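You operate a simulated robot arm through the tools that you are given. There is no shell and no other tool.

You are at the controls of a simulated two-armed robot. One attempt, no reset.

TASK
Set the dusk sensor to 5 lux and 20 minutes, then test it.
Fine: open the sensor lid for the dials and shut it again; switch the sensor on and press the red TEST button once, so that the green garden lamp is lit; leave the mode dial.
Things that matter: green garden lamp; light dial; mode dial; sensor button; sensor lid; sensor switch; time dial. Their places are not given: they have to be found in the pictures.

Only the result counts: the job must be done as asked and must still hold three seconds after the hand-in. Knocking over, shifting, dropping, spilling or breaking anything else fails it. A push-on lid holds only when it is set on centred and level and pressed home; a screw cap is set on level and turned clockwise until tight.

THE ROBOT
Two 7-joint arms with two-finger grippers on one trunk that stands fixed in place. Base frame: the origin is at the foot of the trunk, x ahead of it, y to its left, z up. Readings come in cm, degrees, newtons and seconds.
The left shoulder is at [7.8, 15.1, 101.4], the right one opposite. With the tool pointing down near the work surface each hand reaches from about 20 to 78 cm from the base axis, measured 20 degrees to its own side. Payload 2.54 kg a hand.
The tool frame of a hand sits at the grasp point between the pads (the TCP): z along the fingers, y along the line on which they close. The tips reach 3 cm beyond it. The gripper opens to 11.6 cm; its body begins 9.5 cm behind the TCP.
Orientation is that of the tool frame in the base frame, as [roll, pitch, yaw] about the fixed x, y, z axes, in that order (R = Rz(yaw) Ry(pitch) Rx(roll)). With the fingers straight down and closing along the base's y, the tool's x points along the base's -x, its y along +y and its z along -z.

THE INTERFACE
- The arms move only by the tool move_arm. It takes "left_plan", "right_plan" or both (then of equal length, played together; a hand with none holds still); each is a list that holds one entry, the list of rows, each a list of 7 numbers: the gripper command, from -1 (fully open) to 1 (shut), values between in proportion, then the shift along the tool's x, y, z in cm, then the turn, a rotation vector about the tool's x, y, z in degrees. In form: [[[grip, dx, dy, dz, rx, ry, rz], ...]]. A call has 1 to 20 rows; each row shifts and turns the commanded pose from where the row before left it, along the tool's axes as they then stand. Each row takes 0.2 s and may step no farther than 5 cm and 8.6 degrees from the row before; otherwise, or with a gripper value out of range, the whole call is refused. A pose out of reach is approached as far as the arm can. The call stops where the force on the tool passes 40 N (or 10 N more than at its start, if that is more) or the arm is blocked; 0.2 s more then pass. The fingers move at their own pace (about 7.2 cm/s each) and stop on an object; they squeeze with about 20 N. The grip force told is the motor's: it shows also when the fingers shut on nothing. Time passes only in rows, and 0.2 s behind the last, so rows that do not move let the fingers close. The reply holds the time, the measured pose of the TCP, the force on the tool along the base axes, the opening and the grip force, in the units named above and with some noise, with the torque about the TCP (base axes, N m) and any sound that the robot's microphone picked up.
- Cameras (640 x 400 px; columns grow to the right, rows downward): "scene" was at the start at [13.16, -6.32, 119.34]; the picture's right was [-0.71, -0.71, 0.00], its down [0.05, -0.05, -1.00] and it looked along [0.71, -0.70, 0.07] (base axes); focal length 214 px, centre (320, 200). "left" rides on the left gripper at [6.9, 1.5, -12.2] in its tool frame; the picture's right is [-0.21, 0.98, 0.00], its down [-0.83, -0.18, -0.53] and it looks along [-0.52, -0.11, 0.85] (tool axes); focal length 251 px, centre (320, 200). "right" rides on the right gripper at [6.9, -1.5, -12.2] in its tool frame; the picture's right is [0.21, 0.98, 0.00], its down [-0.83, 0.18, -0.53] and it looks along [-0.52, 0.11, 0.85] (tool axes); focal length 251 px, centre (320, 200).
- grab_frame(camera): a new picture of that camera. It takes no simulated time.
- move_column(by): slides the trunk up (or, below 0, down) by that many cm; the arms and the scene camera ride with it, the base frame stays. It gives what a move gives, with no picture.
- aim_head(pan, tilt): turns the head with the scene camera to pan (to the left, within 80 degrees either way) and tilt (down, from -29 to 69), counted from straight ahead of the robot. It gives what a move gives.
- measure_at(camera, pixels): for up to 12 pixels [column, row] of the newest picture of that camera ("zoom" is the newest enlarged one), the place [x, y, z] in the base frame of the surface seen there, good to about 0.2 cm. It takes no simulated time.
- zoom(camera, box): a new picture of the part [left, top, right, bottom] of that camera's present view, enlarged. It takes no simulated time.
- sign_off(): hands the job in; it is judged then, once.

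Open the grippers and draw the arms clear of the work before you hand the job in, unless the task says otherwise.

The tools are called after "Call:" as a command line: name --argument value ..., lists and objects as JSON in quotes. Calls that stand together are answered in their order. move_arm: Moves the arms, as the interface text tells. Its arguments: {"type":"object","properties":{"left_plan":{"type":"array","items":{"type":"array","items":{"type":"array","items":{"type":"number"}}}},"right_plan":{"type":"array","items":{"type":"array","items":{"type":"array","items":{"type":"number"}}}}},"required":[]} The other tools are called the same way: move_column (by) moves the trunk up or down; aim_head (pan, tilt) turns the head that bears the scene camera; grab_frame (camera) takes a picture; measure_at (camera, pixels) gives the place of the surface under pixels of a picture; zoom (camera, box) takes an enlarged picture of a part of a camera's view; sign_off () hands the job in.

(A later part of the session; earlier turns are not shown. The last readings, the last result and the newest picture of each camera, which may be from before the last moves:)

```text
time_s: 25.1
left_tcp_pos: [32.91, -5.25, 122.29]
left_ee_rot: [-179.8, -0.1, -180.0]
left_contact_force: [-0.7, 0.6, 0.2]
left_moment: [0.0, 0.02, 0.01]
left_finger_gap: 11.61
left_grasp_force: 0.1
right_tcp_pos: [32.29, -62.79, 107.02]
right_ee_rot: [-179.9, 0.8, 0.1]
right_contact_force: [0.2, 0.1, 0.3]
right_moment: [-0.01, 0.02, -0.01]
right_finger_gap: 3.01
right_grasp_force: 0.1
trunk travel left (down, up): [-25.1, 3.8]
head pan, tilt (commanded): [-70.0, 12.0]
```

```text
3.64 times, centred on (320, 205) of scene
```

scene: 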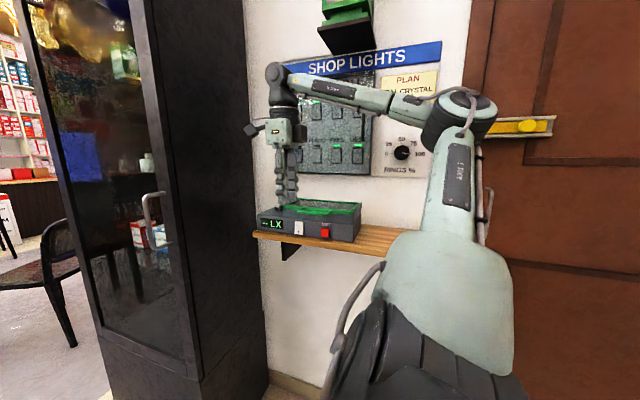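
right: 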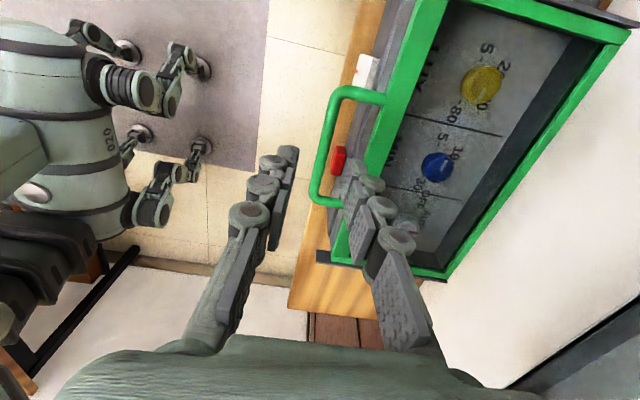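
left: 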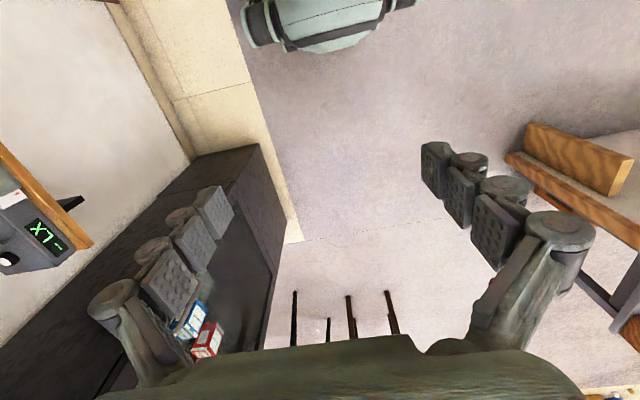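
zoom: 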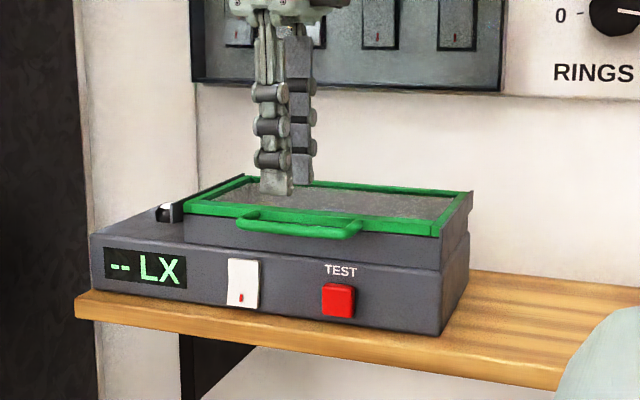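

The view is aligned over the bar and also shows the dial plate well. I zoom on the dials to read the scales while here.

Call:
zoom --camera "right" --box '[390, 0, 600, 270]'

Call:
zoom --camera "right" --box '[270, 70, 430, 270]'

Call:
measure_at --camera "right" --pixels '[[335, 110], [318, 180], [325, 140], [372, 98], [385, 110], [373, 160], [376, 182], [350, 185], [345, 210], [280, 155]]'

```text
1.48 times, centred on (495, 135) of right
```

zoom: 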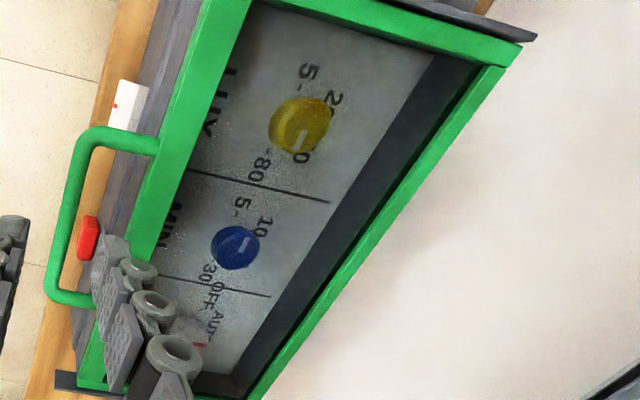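

```text
2.00 times, centred on (350, 170) of right
```

zoom: 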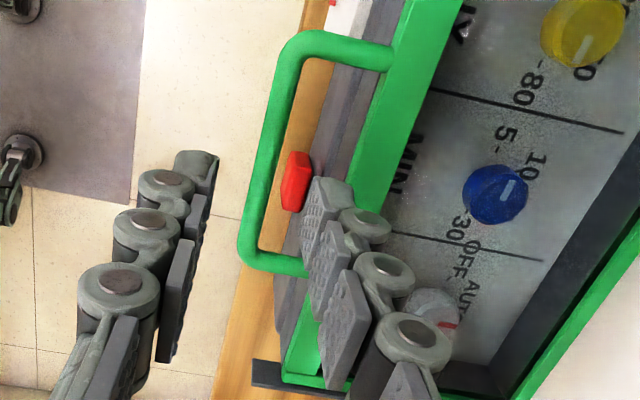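

```text
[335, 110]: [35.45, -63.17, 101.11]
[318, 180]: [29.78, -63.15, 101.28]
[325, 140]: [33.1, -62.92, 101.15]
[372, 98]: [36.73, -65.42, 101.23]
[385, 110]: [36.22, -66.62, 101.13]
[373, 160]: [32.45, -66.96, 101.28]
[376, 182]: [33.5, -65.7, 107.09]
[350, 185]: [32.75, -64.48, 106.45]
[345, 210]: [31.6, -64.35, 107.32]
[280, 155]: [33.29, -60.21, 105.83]
```

The bar lies at y≈-63.0 between the open pads, with the rear pad over the gap. I lower 4.5 cm and then close on the bar.

Call:
move_arm --right_plan '[[[0.48, 0, 0.15, 1.0, 0, 0, 0], [0.48, 0, 0, 1.0, 0, 0, 0], [0.48, 0, 0, 1.0, 0, 0, 0], [0.48, 0, 0, 1.0, 0, 0, 0], [0.48, 0, 0, 0.5, 0, 0, 0], [0.48, 0, 0, 0, 0, 0, 0], [1, 0, 0, 0, 0, 0, 0], [1, 0, 0, 0, 0, 0, 0]]]'

Call:
grab_frame --camera "right"

Call:
zoom --camera "scene" --box '[240, 150, 400, 260]'

```text
time_s: 26.9
left_tcp_pos: [32.86, -5.32, 122.27]
left_ee_rot: [-179.9, 0.0, -179.9]
left_contact_force: [-0.2, -0.5, 0.0]
left_moment: [0.0, 0.01, 0.01]
left_finger_gap: 11.61
left_grasp_force: 0.1
right_tcp_pos: [32.22, -63.0, 102.34]
right_ee_rot: [179.9, 0.8, 0.1]
right_contact_force: [0.1, 0.1, -1.2]
right_moment: [0.0, -0.22, 0.47]
right_finger_gap: 0.81
right_grasp_force: 36.0
trunk travel left (down, up): [-25.1, 3.8]
head pan, tilt (commanded): [-70.0, 12.0]
```

```text
taken
```

right: 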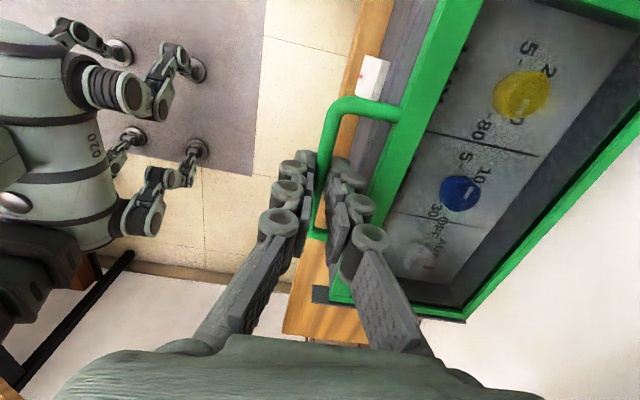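

```text
3.64 times, centred on (320, 205) of scene
```

zoom: 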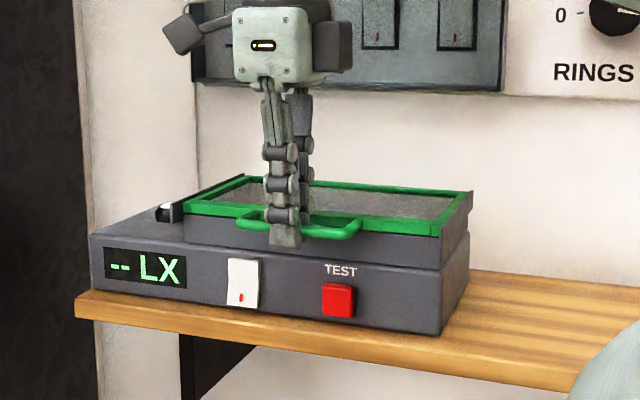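

The bar is gripped (gap 0.81 cm). I test a small pull of 0.6 cm toward the room and watch the force.

Call:
move_arm --right_plan '[[[1, 0, -0.2, 0, 0, 0, 0], [1, 0, -0.2, 0, 0, 0, 0], [1, 0, -0.2, 0, 0, 0, 0]]]'

Call:
zoom --camera "scene" --box '[240, 150, 400, 260]'

```text
time_s: 27.7
left_tcp_pos: [32.82, -5.26, 122.38]
left_ee_rot: [-179.8, 0.0, 179.9]
left_contact_force: [0.1, 0.0, -0.9]
left_moment: [0.0, -0.01, 0.01]
left_finger_gap: 11.6
left_grasp_force: 0.0
right_tcp_pos: [32.26, -62.46, 102.31]
right_ee_rot: [-180.0, 0.7, 0.1]
right_contact_force: [0.0, -4.5, 2.0]
right_moment: [-0.09, 0.41, 0.51]
right_finger_gap: 0.82
right_grasp_force: 36.0
trunk travel left (down, up): [-25.1, 3.8]
head pan, tilt (commanded): [-70.0, 12.0]
```

```text
3.64 times, centred on (320, 205) of scene
```

zoom: 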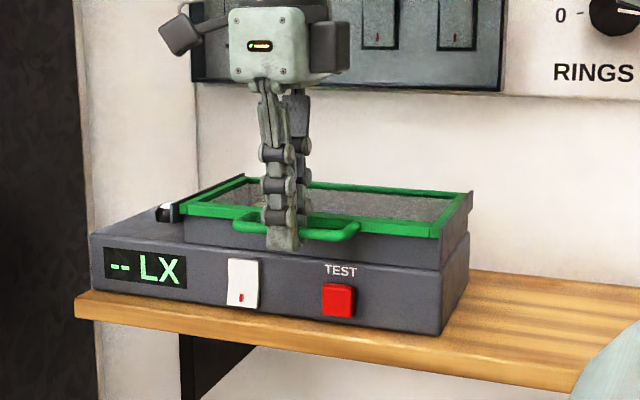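

The lid slides out with only 4.5 N — it is a slide lid. I pull on by 4 cm in slow steps, watching the force.

Call:
move_arm --right_plan '[[[1, 0, -0.5, 0, 0, 0, 0], [1, 0, -0.5, 0, 0, 0, 0], [1, 0, -0.5, 0, 0, 0, 0], [1, 0, -0.5, 0, 0, 0, 0], [1, 0, -0.5, 0, 0, 0, 0], [1, 0, -0.5, 0, 0, 0, 0], [1, 0, -0.5, 0, 0, 0, 0], [1, 0, -0.5, 0, 0, 0, 0]]]'

Call:
zoom --camera "scene" --box '[240, 150, 400, 260]'

Call:
grab_frame --camera "right"

```text
time_s: 29.5
left_tcp_pos: [32.83, -5.47, 122.3]
left_ee_rot: [-179.8, 0.0, 180.0]
left_contact_force: [0.3, -0.2, 0.0]
left_moment: [0.01, -0.01, -0.01]
left_finger_gap: 11.58
left_grasp_force: 0.0
right_tcp_pos: [32.24, -58.5, 102.38]
right_ee_rot: [-180.0, 0.7, 0.0]
right_contact_force: [-3.8, 0.0, 4.5]
right_moment: [-0.02, 0.34, 0.52]
right_finger_gap: 0.8
right_grasp_force: 35.9
trunk travel left (down, up): [-25.1, 3.8]
head pan, tilt (commanded): [-70.0, 12.0]
```

```text
3.64 times, centred on (320, 205) of scene
```

zoom: 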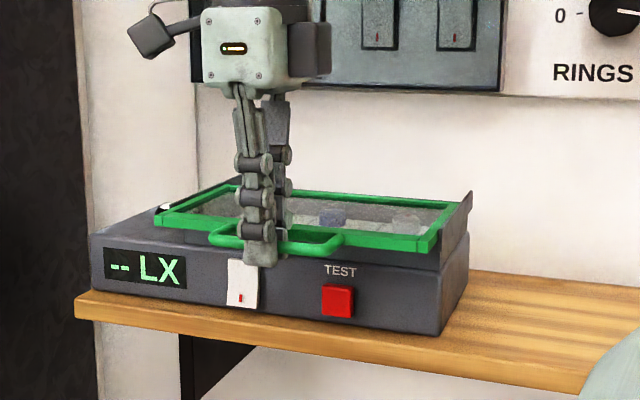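

```text
taken
```

right: 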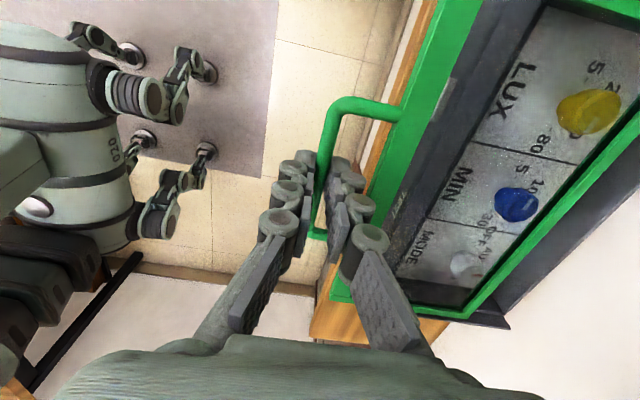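

The lid has come out 4.6 cm smoothly; its rear edge is nearing the dials. I pull another 4 cm.

Call:
move_arm --right_plan '[[[1, 0, -0.5, 0, 0, 0, 0], [1, 0, -0.5, 0, 0, 0, 0], [1, 0, -0.5, 0, 0, 0, 0], [1, 0, -0.5, 0, 0, 0, 0], [1, 0, -0.5, 0, 0, 0, 0], [1, 0, -0.5, 0, 0, 0, 0], [1, 0, -0.5, 0, 0, 0, 0], [1, 0, -0.5, 0, 0, 0, 0]]]'

Call:
zoom --camera "scene" --box '[240, 150, 400, 260]'

Call:
grab_frame --camera "right"

```text
time_s: 31.3
left_tcp_pos: [32.97, -5.24, 122.4]
left_ee_rot: [-179.8, 0.0, -180.0]
left_contact_force: [0.0, 0.3, 0.1]
left_moment: [0.02, 0.02, 0.0]
left_finger_gap: 11.57
left_grasp_force: 0.1
right_tcp_pos: [32.3, -54.39, 102.41]
right_ee_rot: [-179.9, 0.7, 0.0]
right_contact_force: [-2.4, -0.2, 0.7]
right_moment: [-0.02, 0.71, 0.46]
right_finger_gap: 0.8
right_grasp_force: 35.9
trunk travel left (down, up): [-25.1, 3.8]
head pan, tilt (commanded): [-70.0, 12.0]
```

```text
3.64 times, centred on (320, 205) of scene
```

zoom: 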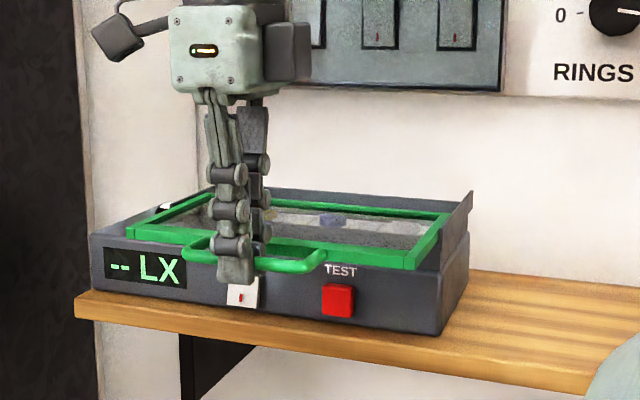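

```text
taken
```

right: 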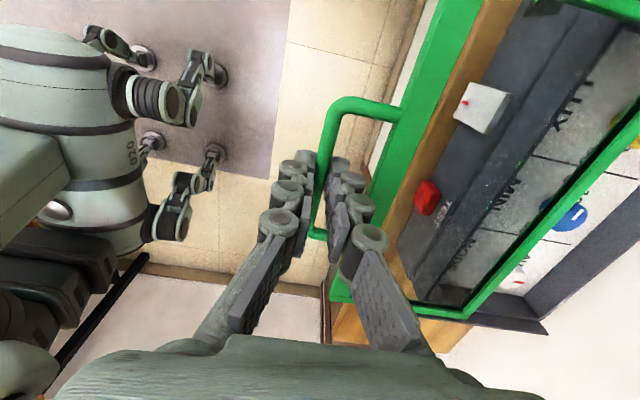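

The lid's rear edge has reached y≈-70, the dials are just coming free. I pull 2 cm more in smaller steps, watching for an end stop.

Call:
move_arm --right_plan '[[[1, 0, -0.4, 0, 0, 0, 0], [1, 0, -0.4, 0, 0, 0, 0], [1, 0, -0.4, 0, 0, 0, 0], [1, 0, -0.4, 0, 0, 0, 0], [1, 0, -0.4, 0, 0, 0, 0], [1, 0, 0, 0, 0, 0, 0]]]'

Call:
zoom --camera "scene" --box '[240, 150, 400, 260]'

Call:
grab_frame --camera "right"

```text
time_s: 32.7
left_tcp_pos: [32.95, -5.36, 122.31]
left_ee_rot: [-179.9, 0.0, -180.0]
left_contact_force: [-0.6, 0.5, 0.3]
left_moment: [0.0, -0.01, 0.01]
left_finger_gap: 11.6
left_grasp_force: 0.1
right_tcp_pos: [32.15, -52.35, 102.35]
right_ee_rot: [-179.9, 0.7, 0.1]
right_contact_force: [-6.8, 0.4, -9.5]
right_moment: [-0.01, 0.43, 0.46]
right_finger_gap: 0.81
right_grasp_force: 35.8
trunk travel left (down, up): [-25.1, 3.8]
head pan, tilt (commanded): [-70.0, 12.0]
```

```text
3.64 times, centred on (320, 205) of scene
```

zoom: 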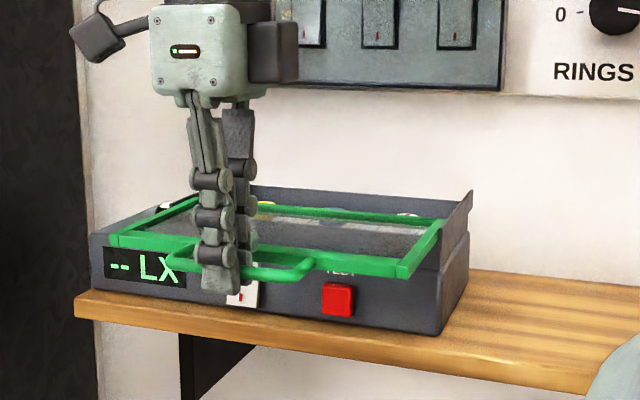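

```text
taken
```

right: 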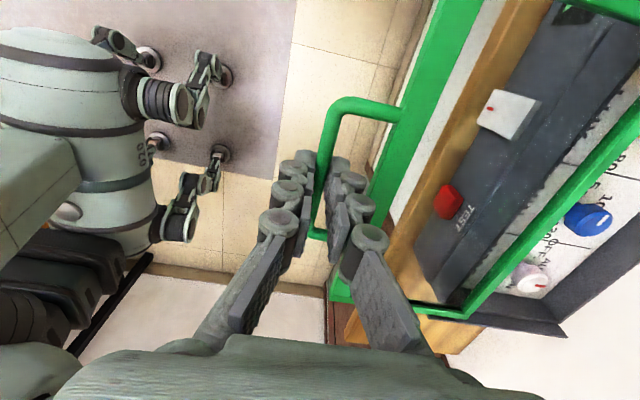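

The lid is out 10.6 cm (rear edge at y≈-68) and the dials are free. The reading shows -9.5 N vertical, so I test whether the slide holds the lid by itself by easing the hand down 0.15 cm.

Call:
move_arm --right_plan '[[[1, 0, 0, 0.15, 0, 0, 0], [1, 0, 0, 0, 0, 0, 0]]]'

```text
time_s: 33.3
left_tcp_pos: [32.88, -5.28, 122.26]
left_ee_rot: [-179.8, 0.0, -179.9]
left_contact_force: [-0.1, -0.1, -0.1]
left_moment: [-0.01, -0.02, -0.02]
left_finger_gap: 11.57
left_grasp_force: 0.1
right_tcp_pos: [32.18, -52.26, 102.29]
right_ee_rot: [180.0, 0.6, 0.1]
right_contact_force: [-3.4, -1.3, -0.1]
right_moment: [-0.06, 0.8, 0.51]
right_finger_gap: 0.8
right_grasp_force: 36.3
trunk travel left (down, up): [-25.1, 3.8]
head pan, tilt (commanded): [-70.0, 12.0]
```

The vertical force vanished with a 0.15 cm shift, so the rails hold the lid. I open the pads and rise straight up off the bar.

Call:
move_arm --right_plan '[[[0.48, 0, 0, 0, 0, 0, 0], [0.48, 0, 0, 0, 0, 0, 0], [0.48, 0, 0, -1.5, 0, 0, 0], [0.48, 0, 0, -2, 0, 0, 0], [0.48, 0, 0, -3, 0, 0, 0], [0.48, 0, 0, -3, 0, 0, 0], [0.48, 0, 0, 0, 0, 0, 0]]]'

Call:
grab_frame --camera "right"

Call:
zoom --camera "scene" --box '[240, 150, 400, 260]'

```text
time_s: 34.9
left_tcp_pos: [32.97, -5.41, 122.2]
left_ee_rot: [-179.8, 0.0, -180.0]
left_contact_force: [-0.3, -1.2, 0.0]
left_moment: [-0.02, 0.02, -0.03]
left_finger_gap: 11.6
left_grasp_force: 0.0
right_tcp_pos: [32.44, -52.47, 111.76]
right_ee_rot: [180.0, 1.0, 0.0]
right_contact_force: [0.3, 0.7, 0.0]
right_moment: [-0.01, 0.05, 0.01]
right_finger_gap: 3.02
right_grasp_force: 0.1
trunk travel left (down, up): [-25.1, 3.8]
head pan, tilt (commanded): [-70.0, 12.0]
```

```text
taken
```

right: 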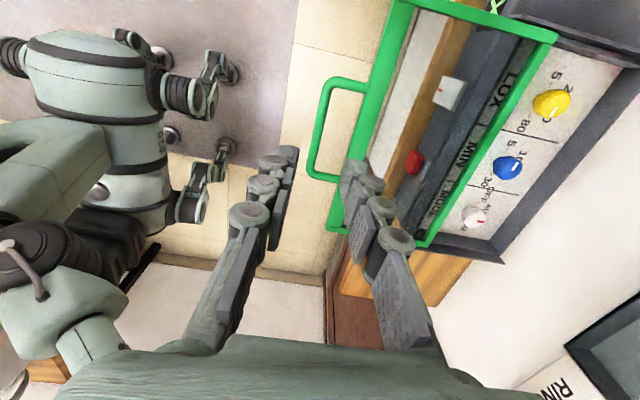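

```text
3.64 times, centred on (320, 205) of scene
```

zoom: 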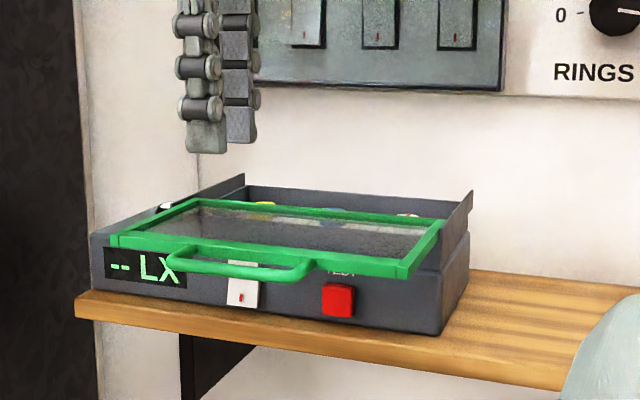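

The lid stays out on its rails and the dials lie free at (551,102), (507,168), (473,217). I zoom to read their scales and pointers and measure them.

Call:
zoom --camera "right" --box '[440, 50, 620, 250]'

Call:
measure_at --camera "right" --pixels '[[551, 102], [507, 168], [473, 217], [530, 120], [490, 170], [556, 76], [522, 130], [570, 130], [600, 125], [620, 110], [475, 240], [590, 70]]'

```text
2.00 times, centred on (530, 150) of right
```

zoom: 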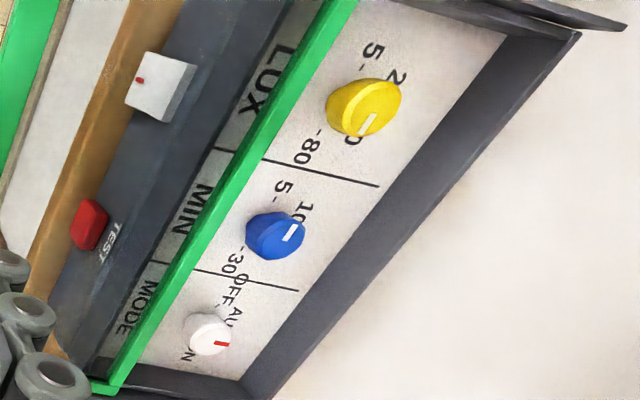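

```text
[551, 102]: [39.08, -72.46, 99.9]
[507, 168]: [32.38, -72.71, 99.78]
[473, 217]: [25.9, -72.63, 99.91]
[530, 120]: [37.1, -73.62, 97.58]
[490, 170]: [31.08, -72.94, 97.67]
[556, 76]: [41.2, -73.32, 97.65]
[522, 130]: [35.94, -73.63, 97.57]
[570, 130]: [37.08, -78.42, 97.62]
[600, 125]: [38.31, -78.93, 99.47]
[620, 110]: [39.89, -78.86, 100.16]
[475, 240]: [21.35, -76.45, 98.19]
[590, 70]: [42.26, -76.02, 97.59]
```

To read the dial angles I want a view from nearly above: I turn back to yaw 90 in place.

Call:
move_arm --right_plan '[[[0.48, 0, 0, -0.3, 0, 0, -8.2], [0.48, 0, 0, -0.3, 0, 0, -8.2], [0.48, 0, 0, -0.3, 0, 0, -8.2], [0.48, 0, 0, -0.3, 0, 0, -8.2], [0.48, 0, 0, -0.3, 0, 0, -8.2], [0.48, 0, 0, -0.3, 0, 0, -8.2], [0.48, 0, 0, 0, 0, 0, -8.2], [0.48, 0, 0, 0, 0, 0, -8.2], [0.48, 0, 0, 0, 0, 0, -8.2], [0.48, 0, 0, 0, 0, 0, -8.2], [0.48, 0, 0, 0, 0, 0, -8.0], [0.48, 0, 0, 0, 0, 0, 0]]]'

Call:
measure_at --camera "scene" --pixels '[[320, 60], [300, 150], [330, 150], [355, 150], [316, 175], [404, 152], [366, 120]]'

```text
time_s: 37.5
left_tcp_pos: [32.95, -5.21, 122.35]
left_ee_rot: [-179.8, -0.1, -179.9]
left_contact_force: [0.1, 1.0, 0.5]
left_moment: [0.0, 0.02, -0.01]
left_finger_gap: 11.6
left_grasp_force: 0.0
right_tcp_pos: [32.33, -52.49, 113.69]
right_ee_rot: [-179.3, 0.0, 90.1]
right_contact_force: [-1.0, -0.9, 0.1]
right_moment: [0.0, -0.01, 0.0]
right_finger_gap: 3.04
right_grasp_force: 0.1
trunk travel left (down, up): [-25.1, 3.8]
head pan, tilt (commanded): [-70.0, 12.0]
```

```text
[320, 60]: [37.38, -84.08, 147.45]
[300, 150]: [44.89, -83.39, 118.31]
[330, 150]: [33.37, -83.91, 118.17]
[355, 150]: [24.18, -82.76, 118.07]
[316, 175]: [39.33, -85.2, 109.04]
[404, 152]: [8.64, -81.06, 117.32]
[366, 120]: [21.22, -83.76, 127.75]
```

Upright at yaw 90. I move over the dials (y -70, z 114) to look nearly straight down on them.

Call:
move_arm --right_plan '[[[0.48, -4, 0, 0, 0, 0, 0], [0.48, -4, 0, 0, 0, 0, 0], [0.48, -4, 0, 0, 0, 0, 0], [0.48, -4, 0, 0, 0, 0, 0], [0.48, -2, 0, 0, 0, 0, 0], [0.48, 0, 0, 0, 0, 0, 0]]]'

Call:
grab_frame --camera "right"

Call:
grab_frame --camera "scene"

```text
time_s: 38.9
left_tcp_pos: [32.87, -5.3, 122.28]
left_ee_rot: [-179.8, 0.0, 180.0]
left_contact_force: [0.1, 1.4, -0.4]
left_moment: [0.03, 0.04, 0.0]
left_finger_gap: 11.61
left_grasp_force: 0.1
right_tcp_pos: [32.43, -70.53, 113.53]
right_ee_rot: [-179.3, 0.0, 90.1]
right_contact_force: [0.5, -0.1, 0.1]
right_moment: [-0.02, 0.0, 0.02]
right_finger_gap: 3.02
right_grasp_force: 0.0
trunk travel left (down, up): [-25.1, 3.8]
head pan, tilt (commanded): [-70.0, 12.0]
```

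```text
taken
```

right: 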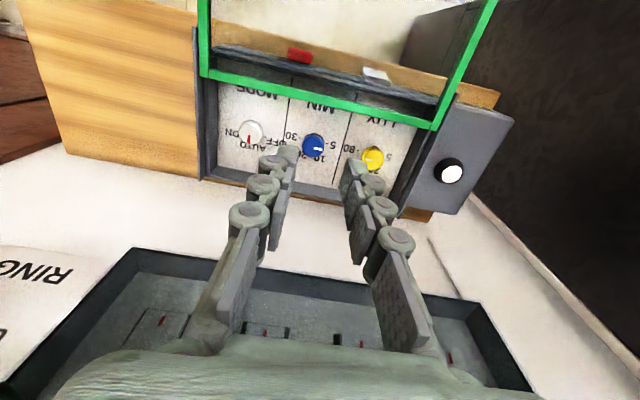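

```text
taken
```

scene: 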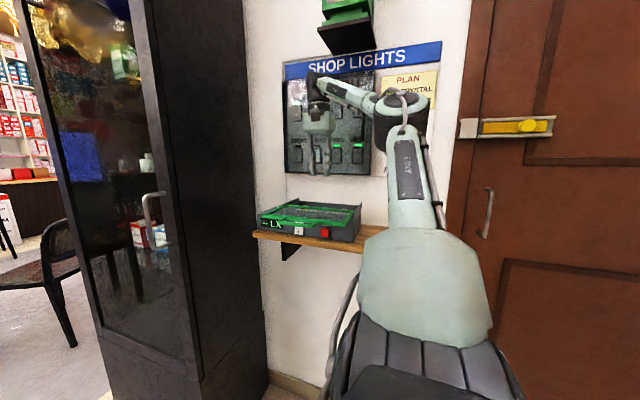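

The dial plate is seen nearly from above. I open the fingers fully to clear the view and zoom on the dials.

Call:
move_arm --right_plan '[[[-1, 0, 0, 0, 0, 0, 0], [-1, 0, 0, 0, 0, 0, 0], [-1, 0, 0, 0, 0, 0, 0], [-1, 0, 0, 0, 0, 0, 0]]]'

Call:
zoom --camera "right" --box '[210, 80, 410, 205]'

Call:
zoom --camera "right" --box '[280, 100, 410, 200]'

```text
time_s: 39.9
left_tcp_pos: [32.95, -5.23, 122.24]
left_ee_rot: [-179.8, 0.0, -180.0]
left_contact_force: [0.3, 0.5, -0.9]
left_moment: [-0.05, -0.03, -0.02]
left_finger_gap: 11.62
left_grasp_force: 0.0
right_tcp_pos: [32.64, -70.5, 113.44]
right_ee_rot: [-179.2, 0.0, 90.0]
right_contact_force: [0.1, -0.4, 0.0]
right_moment: [0.02, 0.03, 0.04]
right_finger_gap: 11.62
right_grasp_force: 0.0
trunk travel left (down, up): [-25.1, 3.8]
head pan, tilt (commanded): [-70.0, 12.0]
```

```text
3.20 times, centred on (310, 142) of right
```

zoom: 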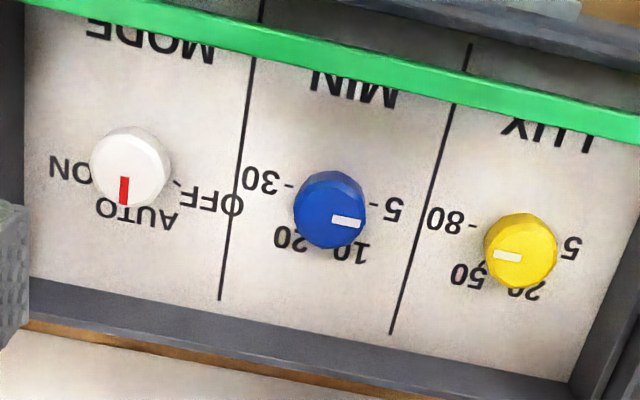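

```text
4.00 times, centred on (345, 150) of right
```

zoom: 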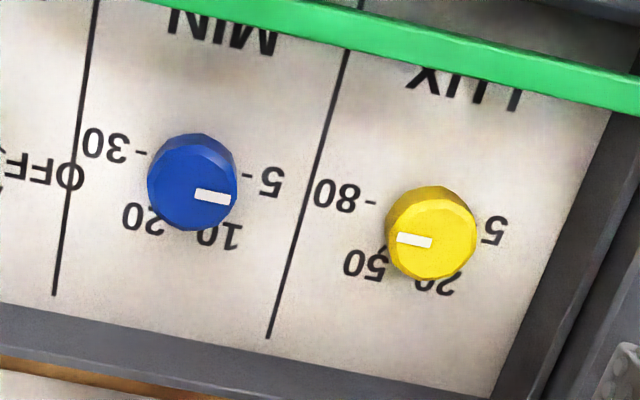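

I measure labels, ticks and pointer ends in this zoomed picture to get the dial angles in base coordinates.

Call:
measure_at --camera "zoom" --pixels '[[247, 177], [140, 153], [270, 180], [105, 145], [140, 217], [222, 235], [198, 194], [229, 199], [150, 185], [236, 190], [192, 137], [200, 229]]'

Call:
measure_at --camera "zoom" --pixels '[[370, 202], [337, 195], [365, 263], [440, 285], [495, 230], [400, 239], [429, 243], [388, 235], [474, 240], [430, 188], [432, 279], [340, 100]]'

```text
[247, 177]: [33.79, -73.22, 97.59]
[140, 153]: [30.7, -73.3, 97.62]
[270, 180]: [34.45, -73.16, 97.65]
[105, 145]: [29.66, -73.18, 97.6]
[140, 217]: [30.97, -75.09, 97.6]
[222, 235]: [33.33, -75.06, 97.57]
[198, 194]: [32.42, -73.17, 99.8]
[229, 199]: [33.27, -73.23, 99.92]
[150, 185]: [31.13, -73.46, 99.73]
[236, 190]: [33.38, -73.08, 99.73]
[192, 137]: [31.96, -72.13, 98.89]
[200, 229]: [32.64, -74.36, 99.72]
```

```text
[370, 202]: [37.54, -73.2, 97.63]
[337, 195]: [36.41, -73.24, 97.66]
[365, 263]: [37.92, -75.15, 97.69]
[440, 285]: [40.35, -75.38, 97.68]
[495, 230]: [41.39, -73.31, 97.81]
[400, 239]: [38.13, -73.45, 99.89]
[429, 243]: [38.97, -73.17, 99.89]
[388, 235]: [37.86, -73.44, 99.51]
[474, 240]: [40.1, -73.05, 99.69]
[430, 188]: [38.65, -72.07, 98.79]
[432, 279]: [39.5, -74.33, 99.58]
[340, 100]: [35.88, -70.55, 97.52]
```

The scales are 5 at base angle 0° (+x), then -60°, -120°, 180°; blue points to +x (5 min) and yellow to -x (80 lux). So blue needs +120° about the tool axis and yellow -180°. I go over the blue knob center (32.25,-73.25) at a safe height first.

Call:
move_arm --right_plan '[[[0.45, -1.4, -0.2, 0, -0.8, 0, 0], [0.45, -1.35, -0.15, 0, 0, 0, 0], [0.45, 0, 0, 2, 0, 0, 0], [0.45, 0, 0, 2, 0, 0, 0], [0.45, 0, 0, 2, 0, 0, 0], [0.45, 0, 0, 1.5, 0, 0, 0], [0.45, 0, 0, 0, 0, 0, 0], [0.45, 0, 0, 0, 0, 0, 0]]]'

Call:
grab_frame --camera "right"

Call:
zoom --camera "right" --box '[220, 60, 440, 230]'

Call:
zoom --camera "scene" --box '[240, 110, 400, 260]'

```text
time_s: 41.7
left_tcp_pos: [32.96, -5.3, 122.27]
left_ee_rot: [-179.7, 0.1, -179.9]
left_contact_force: [0.1, 0.6, -0.9]
left_moment: [0.02, -0.05, -0.01]
left_finger_gap: 11.58
left_grasp_force: 0.0
right_tcp_pos: [32.17, -73.15, 106.03]
right_ee_rot: [179.9, -0.1, 90.0]
right_contact_force: [-1.3, 0.7, 1.1]
right_moment: [-0.01, 0.0, 0.0]
right_finger_gap: 3.2
right_grasp_force: 0.1
trunk travel left (down, up): [-25.1, 3.8]
head pan, tilt (commanded): [-70.0, 12.0]
```

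```text
taken
```

right: 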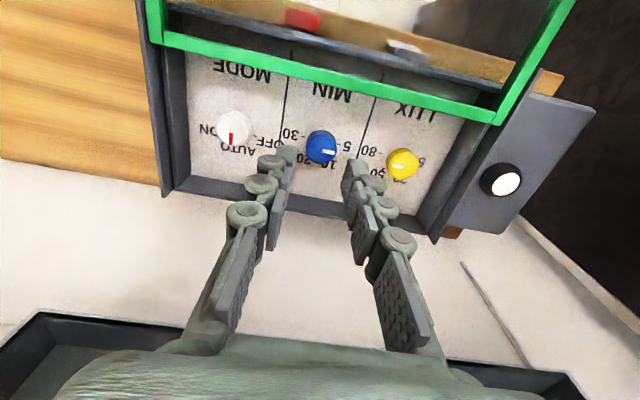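

```text
2.35 times, centred on (330, 145) of right
```

zoom: 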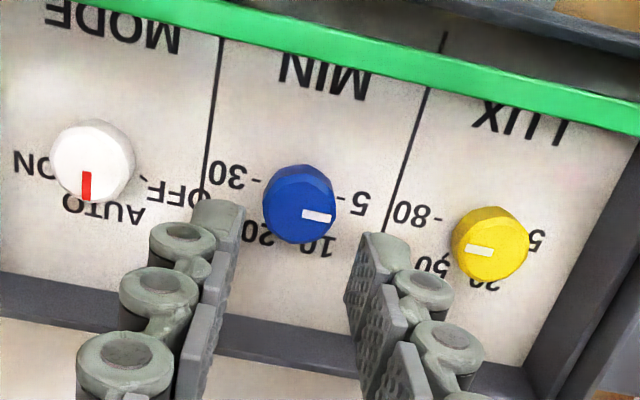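

```text
2.67 times, centred on (320, 185) of scene
```

zoom: 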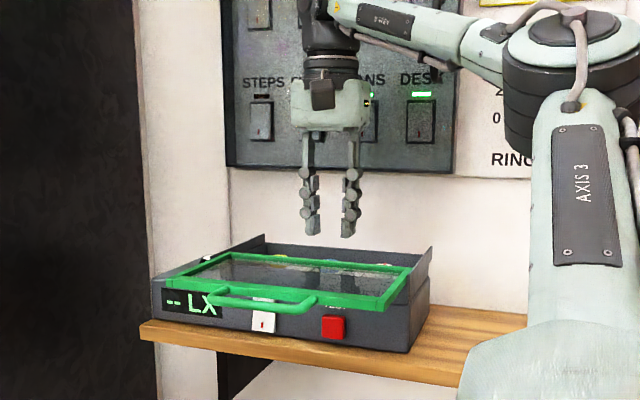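

I measure the blue and yellow knob rims again from this closer view to fix their centers.

Call:
measure_at --camera "zoom" --pixels '[[320, 200]]'

Call:
measure_at --camera "right" --pixels '[[310, 145], [334, 150], [322, 135], [321, 160], [321, 150], [389, 162], [415, 166], [402, 151], [401, 177], [402, 167], [288, 135], [352, 150]]'

```text
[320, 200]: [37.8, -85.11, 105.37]
```

```text
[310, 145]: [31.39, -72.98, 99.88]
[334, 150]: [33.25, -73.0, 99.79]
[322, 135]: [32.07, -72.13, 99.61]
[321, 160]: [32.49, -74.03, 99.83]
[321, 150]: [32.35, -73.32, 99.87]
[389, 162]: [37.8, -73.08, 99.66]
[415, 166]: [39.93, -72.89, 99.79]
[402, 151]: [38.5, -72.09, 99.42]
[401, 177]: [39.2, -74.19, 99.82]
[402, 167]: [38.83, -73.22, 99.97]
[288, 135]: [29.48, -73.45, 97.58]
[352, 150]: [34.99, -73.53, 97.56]
```

Blue center is (32.3,-73.1), yellow (38.9,-73.1). I turn to yaw 120 and lower over the blue knob until the tips are near z 98.3.

Call:
move_arm --right_plan '[[[0.45, 0, 0.1, 0, 0, 0, -7.5], [0.45, 0, 0, 0, 0, 0, -7.5], [0.45, 0, 0, 0, 0, 0, -7.5], [0.45, 0, 0, 0, 0, 0, -7.5], [0.45, 0, 0, 1, 0, 0, 0], [0.45, 0, 0, 1, 0, 0, 0], [0.45, 0, 0, 1, 0, 0, 0], [0.45, 0, 0, 1, 0, 0, 0], [0.45, 0, 0, 0.6, 0, 0, 0], [0.45, 0, 0, 0, 0, 0, 0]]]'

Call:
grab_frame --camera "right"

Call:
zoom --camera "right" --box '[220, 80, 420, 240]'

```text
time_s: 43.9
left_tcp_pos: [33.03, -5.18, 122.27]
left_ee_rot: [-179.8, 0.0, 180.0]
left_contact_force: [-0.2, 0.8, -1.0]
left_moment: [-0.03, 0.0, -0.01]
left_finger_gap: 11.61
left_grasp_force: 0.1
right_tcp_pos: [32.23, -73.16, 101.44]
right_ee_rot: [179.9, 0.0, 120.1]
right_contact_force: [0.2, 0.1, 0.0]
right_moment: [-0.02, 0.03, 0.02]
right_finger_gap: 3.18
right_grasp_force: 0.0
trunk travel left (down, up): [-25.1, 3.8]
head pan, tilt (commanded): [-70.0, 12.0]
```

```text
taken
```

right: 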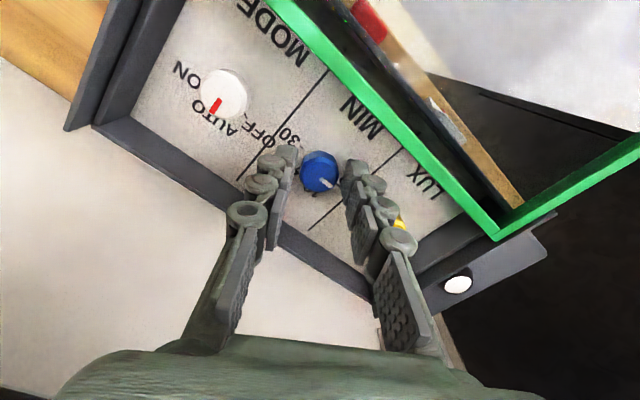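

```text
2.50 times, centred on (320, 160) of right
```

zoom: 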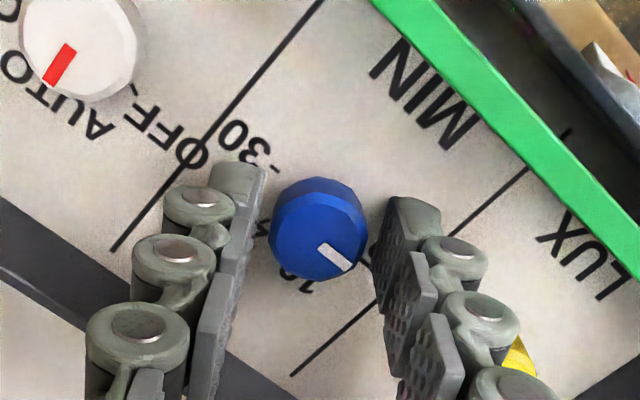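

The knob sits centered between the pads. I close on it and check the grip before turning.

Call:
move_arm --right_plan '[[[1, 0, 0, 0, 0, 0, 0], [1, 0, 0, 0, 0, 0, 0], [1, 0, 0, 0, 0, 0, 0]]]'

Call:
zoom --camera "right" --box '[220, 80, 420, 240]'

```text
time_s: 44.7
left_tcp_pos: [32.93, -5.27, 122.18]
left_ee_rot: [-179.7, 0.0, 180.0]
left_contact_force: [-0.6, 1.4, 0.6]
left_moment: [-0.03, 0.02, -0.03]
left_finger_gap: 11.61
left_grasp_force: 0.0
right_tcp_pos: [32.23, -73.06, 101.42]
right_ee_rot: [179.9, 0.0, 120.0]
right_contact_force: [-3.3, -1.9, 1.3]
right_moment: [-0.1, 0.07, -0.12]
right_finger_gap: 2.34
right_grasp_force: 44.9
trunk travel left (down, up): [-25.1, 3.8]
head pan, tilt (commanded): [-70.0, 12.0]
```

```text
2.50 times, centred on (320, 160) of right
```

zoom: 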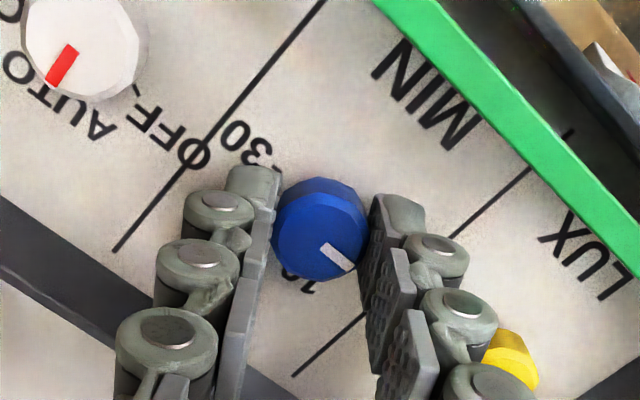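

Gripped at 2.34 cm. I turn +60° about the tool axis (clockwise from above) in 6° steps.

Call:
move_arm --right_plan '[[[1, 0, 0, 0, 0, 0, 5], [1, 0, 0, 0, 0, 0, 5], [1, 0, 0, 0, 0, 0, 5], [1, 0, 0, 0, 0, 0, 5], [1, 0, 0, 0, 0, 0, 5], [1, 0, 0, 0, 0, 0, 5], [1, 0, 0, 0, 0, 0, 5], [1, 0, 0, 0, 0, 0, 5], [1, 0, 0, 0, 0, 0, 5], [1, 0, 0, 0, 0, 0, 5], [1, 0, 0, 0, 0, 0, 5], [1, 0, 0, 0, 0, 0, 5], [1, 0, 0, 0, 0, 0, 0]]]'

Call:
zoom --camera "right" --box '[220, 80, 420, 240]'

```text
time_s: 47.5
left_tcp_pos: [32.97, -5.19, 122.43]
left_ee_rot: [-179.8, -0.1, -179.9]
left_contact_force: [-0.5, 0.1, 0.2]
left_moment: [0.0, 0.0, 0.01]
left_finger_gap: 11.59
left_grasp_force: 0.0
right_tcp_pos: [32.05, -73.14, 101.39]
right_ee_rot: [179.9, 0.0, 59.9]
right_contact_force: [1.8, 2.2, -0.5]
right_moment: [-0.04, 0.03, 0.02]
right_finger_gap: 2.25
right_grasp_force: 44.7
trunk travel left (down, up): [-25.1, 3.8]
head pan, tilt (commanded): [-70.0, 12.0]
```

```text
2.50 times, centred on (320, 160) of right
```

zoom: 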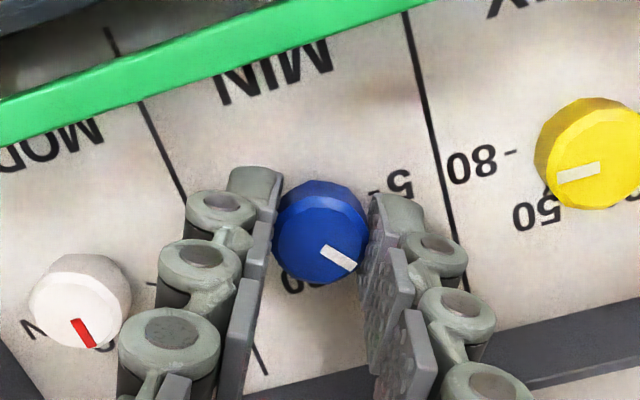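

The knob followed: pointer now toward 10 (-60°). I release, lift 2.5 cm, turn back to yaw 120, lower and grip again for the next 60°.

Call:
move_arm --right_plan '[[[0.45, 0, 0, 0, 0, 0, 0], [0.45, 0, 0, 0, 0, 0, 0], [0.45, 0, 0, -1.3, 0, 0, 0], [0.45, 0, 0, -1.3, 0, 0, 0], [0.45, 0, 0, 0, 0, 0, -7.5], [0.45, 0, 0, 0, 0, 0, -7.5], [0.45, 0, 0, 0, 0, 0, -7.5], [0.45, 0, 0, 0, 0, 0, -7.5], [0.45, 0, 0, 0, 0, 0, -7.5], [0.45, 0, 0, 0, 0, 0, -7.5], [0.45, 0, 0, 0, 0, 0, -7.5], [0.45, 0, 0, 0, 0, 0, -7.5], [0.45, 0, 0, 0, 0, 0, 0]]]'

Call:
zoom --camera "right" --box '[220, 60, 420, 220]'

```text
time_s: 50.3
left_tcp_pos: [32.86, -5.36, 122.31]
left_ee_rot: [-179.9, 0.0, -180.0]
left_contact_force: [0.8, -0.8, -0.8]
left_moment: [-0.02, 0.01, -0.04]
left_finger_gap: 11.59
left_grasp_force: 0.0
right_tcp_pos: [32.18, -73.2, 103.94]
right_ee_rot: [180.0, 0.0, 120.0]
right_contact_force: [0.0, 0.2, -0.3]
right_moment: [0.0, 0.03, 0.02]
right_finger_gap: 3.16
right_grasp_force: 0.0
trunk travel left (down, up): [-25.1, 3.8]
head pan, tilt (commanded): [-70.0, 12.0]
```

```text
2.50 times, centred on (320, 140) of right
```

zoom: 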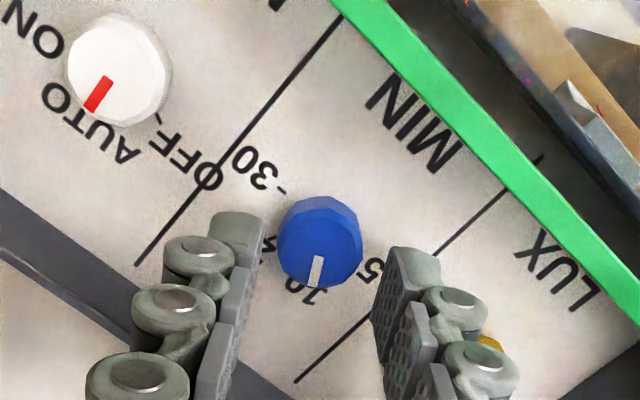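

The pointer now reads 10. I lower, grip and turn another 60° toward 20.

Call:
move_arm --right_plan '[[[0.45, 0, 0, 1.3, 0, 0, 0], [0.45, 0, 0, 1.3, 0, 0, 0], [1, 0, 0, 0, 0, 0, 0], [1, 0, 0, 0, 0, 0, 0], [1, 0, 0, 0, 0, 0, 0], [1, 0, 0, 0, 0, 0, 6], [1, 0, 0, 0, 0, 0, 6], [1, 0, 0, 0, 0, 0, 6], [1, 0, 0, 0, 0, 0, 6], [1, 0, 0, 0, 0, 0, 6], [1, 0, 0, 0, 0, 0, 6], [1, 0, 0, 0, 0, 0, 6], [1, 0, 0, 0, 0, 0, 6], [1, 0, 0, 0, 0, 0, 6], [1, 0, 0, 0, 0, 0, 6], [1, 0, 0, 0, 0, 0, 0]]]'

Call:
zoom --camera "right" --box '[220, 80, 420, 240]'

```text
time_s: 53.7
left_tcp_pos: [32.9, -5.3, 122.23]
left_ee_rot: [-179.9, 0.0, -180.0]
left_contact_force: [0.2, -0.4, 0.5]
left_moment: [0.01, -0.01, -0.02]
left_finger_gap: 11.61
left_grasp_force: 0.1
right_tcp_pos: [32.15, -73.24, 101.3]
right_ee_rot: [-179.7, -0.1, 60.0]
right_contact_force: [-5.8, 17.9, -20.0]
right_moment: [0.19, 0.23, -0.02]
right_finger_gap: 2.38
right_grasp_force: 45.1
trunk travel left (down, up): [-25.1, 3.8]
head pan, tilt (commanded): [-70.0, 12.0]
```

```text
2.50 times, centred on (320, 160) of right
```

zoom: 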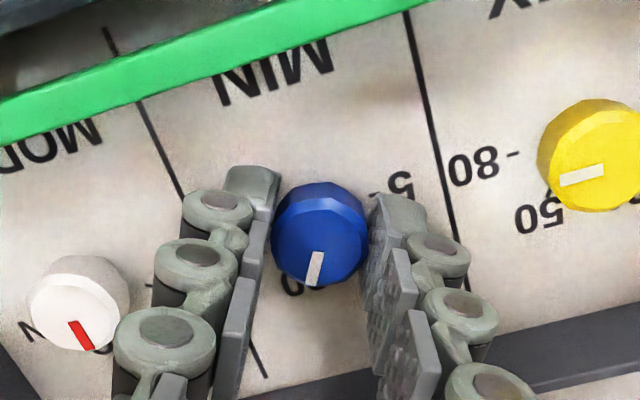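

The turn completed though with some strain (18–20 N); I release at once, lift clear and look at the dial from yaw 90.

Call:
move_arm --right_plan '[[[0.45, 0, 0, 0, 0, 0, 0], [0.45, 0, 0, 0, 0, 0, 0], [0.45, 0, 0, -1.3, 0, 0, 0], [0.45, 0, 0, -1.3, 0, 0, 0], [0.45, 0, 0, -1, 0, 0, -7.5], [0.45, 0, 0, -1, 0, 0, -7.5], [0.45, 0, 0, 0, 0, 0, -7.5], [0.45, 0, 0, 0, 0, 0, -7.5], [0.45, 0, 0, 0, 0, 0, 0]]]'

Call:
grab_frame --camera "right"

Call:
zoom --camera "right" --box '[220, 60, 440, 230]'

Call:
zoom --camera "scene" --box '[240, 150, 400, 260]'

```text
time_s: 55.7
left_tcp_pos: [32.75, -5.34, 122.25]
left_ee_rot: [-179.8, 0.0, -179.9]
left_contact_force: [-1.0, 0.4, 0.0]
left_moment: [-0.02, -0.02, -0.02]
left_finger_gap: 11.6
left_grasp_force: 0.0
right_tcp_pos: [32.26, -73.2, 106.1]
right_ee_rot: [-180.0, 0.0, 90.2]
right_contact_force: [0.9, 0.1, -0.3]
right_moment: [-0.03, 0.03, -0.02]
right_finger_gap: 3.18
right_grasp_force: 0.0
trunk travel left (down, up): [-25.1, 3.8]
head pan, tilt (commanded): [-70.0, 12.0]
```

```text
taken
```

right: 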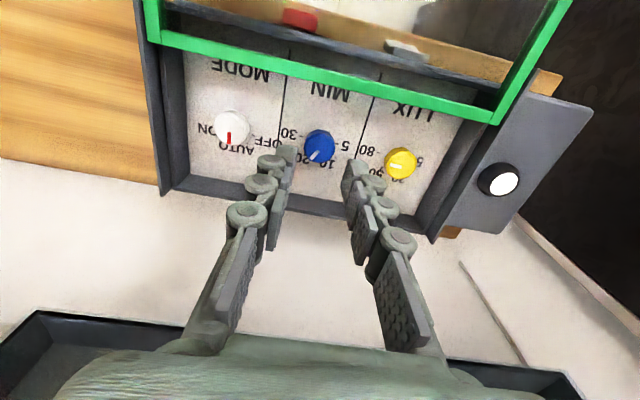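

```text
2.35 times, centred on (330, 145) of right
```

zoom: 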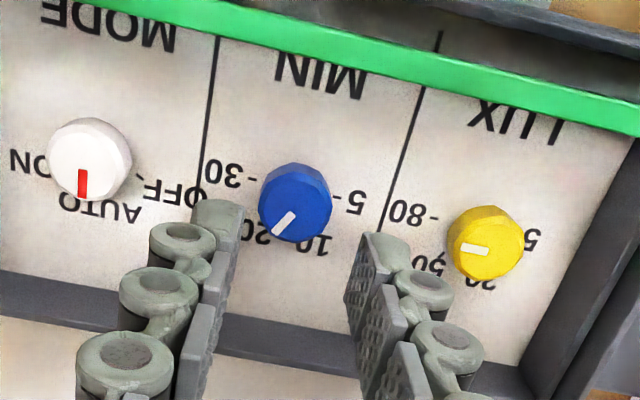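

```text
3.64 times, centred on (320, 205) of scene
```

zoom: 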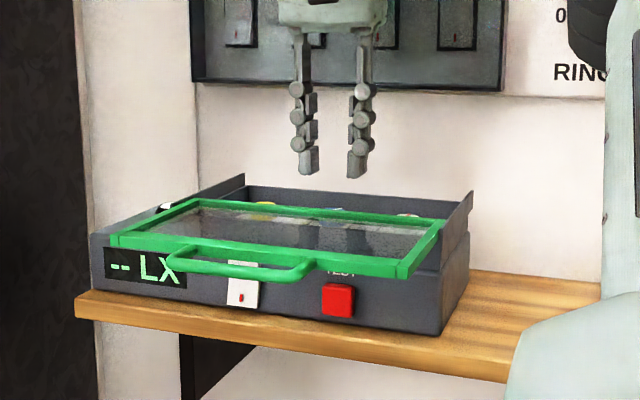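

Blue now points at 20. The box hasn't shifted. I move over the yellow knob (38.9,-73.1) and turn to yaw 45 for the first 90° of its turn.

Call:
move_arm --right_plan '[[[0.45, 0, 3.3, 0, 0, 0, 0], [0.45, 0, 3.3, 0, 0, 0, 0], [0.45, 0, 0, 0, 0, 0, 0]]]'

Call:
grab_frame --camera "right"

Call:
zoom --camera "right" --box '[180, 50, 400, 220]'

Call:
zoom --camera "right" --box '[210, 100, 290, 160]'

```text
time_s: 56.5
left_tcp_pos: [32.93, -5.16, 122.36]
left_ee_rot: [-179.8, 0.0, -179.9]
left_contact_force: [-0.1, -1.0, 0.0]
left_moment: [-0.02, -0.02, 0.0]
left_finger_gap: 11.59
left_grasp_force: 0.1
right_tcp_pos: [38.67, -73.28, 106.01]
right_ee_rot: [179.9, 0.0, 90.1]
right_contact_force: [-0.5, 0.2, 0.2]
right_moment: [0.0, 0.01, -0.04]
right_finger_gap: 3.18
right_grasp_force: 0.1
trunk travel left (down, up): [-25.1, 3.8]
head pan, tilt (commanded): [-70.0, 12.0]
```

```text
taken
```

right: 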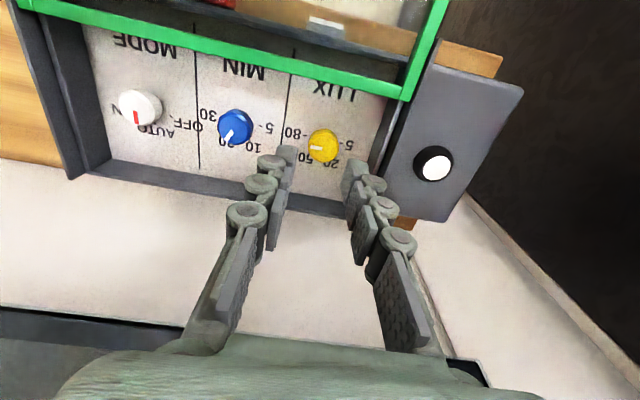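

```text
2.35 times, centred on (290, 135) of right
```

zoom: 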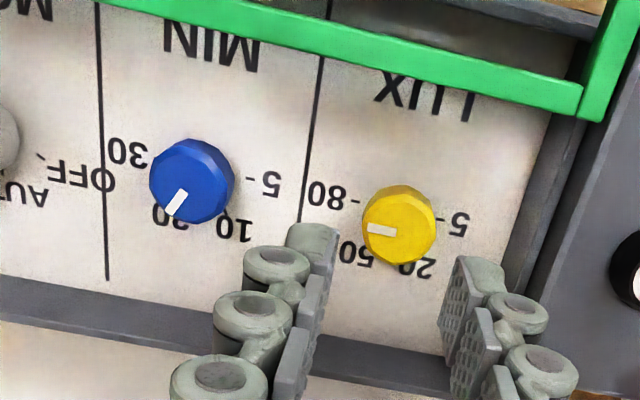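

```text
6.67 times, centred on (250, 130) of right
```

zoom: 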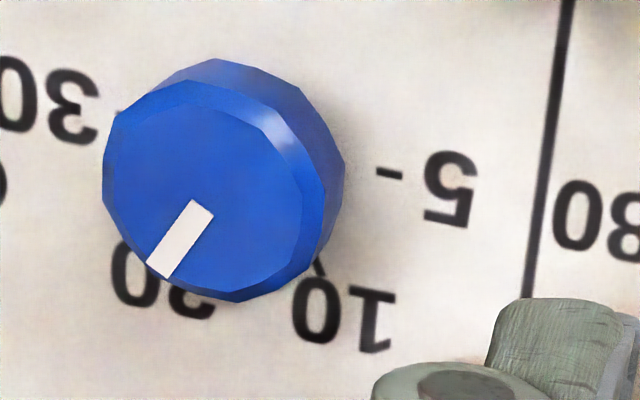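

Computing rays: blue pointer is at -119.8° (20 min), yellow at 181° (80). I center on the yellow knob, turn to yaw 45, lower and grip.

Call:
move_arm --right_plan '[[[0.45, 0.1, 0.2, 0, 0, 0, 7.5], [0.45, 0, 0, 0, 0, 0, 7.5], [0.45, 0, 0, 0, 0, 0, 7.5], [0.45, 0, 0, 0, 0, 0, 7.5], [0.45, 0, 0, 0, 0, 0, 7.5], [0.45, 0, 0, 0, 0, 0, 7.5], [0.45, 0, 0, 1, 0, 0, 0], [0.45, 0, 0, 1, 0, 0, 0], [0.45, 0, 0, 1, 0, 0, 0], [0.45, 0, 0, 1, 0, 0, 0], [0.45, 0, 0, 0.6, 0, 0, 0], [0.45, 0, 0, 0, 0, 0, 0]]]'

Call:
zoom --camera "right" --box '[220, 80, 420, 240]'

```text
time_s: 59.1
left_tcp_pos: [33.0, -5.28, 122.29]
left_ee_rot: [-179.9, 0.0, 179.9]
left_contact_force: [0.3, 0.7, -0.4]
left_moment: [0.01, 0.0, -0.05]
left_finger_gap: 11.59
left_grasp_force: 0.0
right_tcp_pos: [38.92, -73.01, 101.28]
right_ee_rot: [180.0, 0.0, 45.0]
right_contact_force: [0.0, 0.2, -0.2]
right_moment: [-0.03, 0.01, 0.0]
right_finger_gap: 3.19
right_grasp_force: 0.1
trunk travel left (down, up): [-25.1, 3.8]
head pan, tilt (commanded): [-70.0, 12.0]
```

```text
2.50 times, centred on (320, 160) of right
```

zoom: 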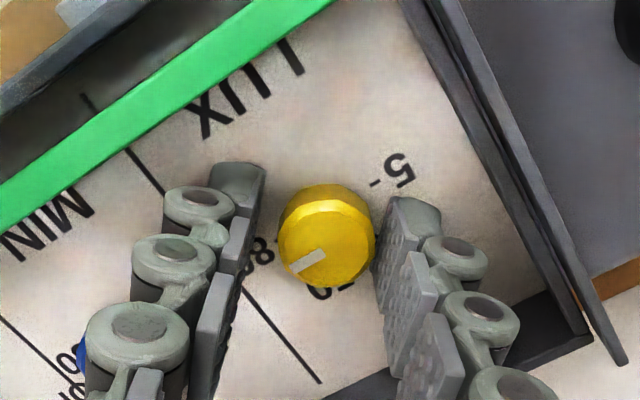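

The knob sits slightly toward the right pad; I shift 0.15 cm along the tool y and close on it.

Call:
move_arm --right_plan '[[[0.45, 0, 0.15, 0, 0, 0, 0], [1, 0, 0, 0, 0, 0, 0], [1, 0, 0, 0, 0, 0, 0], [1, 0, 0, 0, 0, 0, 0]]]'

```text
time_s: 60.1
left_tcp_pos: [32.88, -5.22, 122.25]
left_ee_rot: [-179.8, -0.1, 179.9]
left_contact_force: [-0.6, -0.1, 0.2]
left_moment: [0.01, 0.0, 0.02]
left_finger_gap: 11.57
left_grasp_force: 0.1
right_tcp_pos: [39.04, -73.06, 101.38]
right_ee_rot: [180.0, 0.0, 45.0]
right_contact_force: [1.2, -1.7, 0.4]
right_moment: [-0.04, -0.02, -0.01]
right_finger_gap: 2.38
right_grasp_force: 45.3
trunk travel left (down, up): [-25.1, 3.8]
head pan, tilt (commanded): [-70.0, 12.0]
```

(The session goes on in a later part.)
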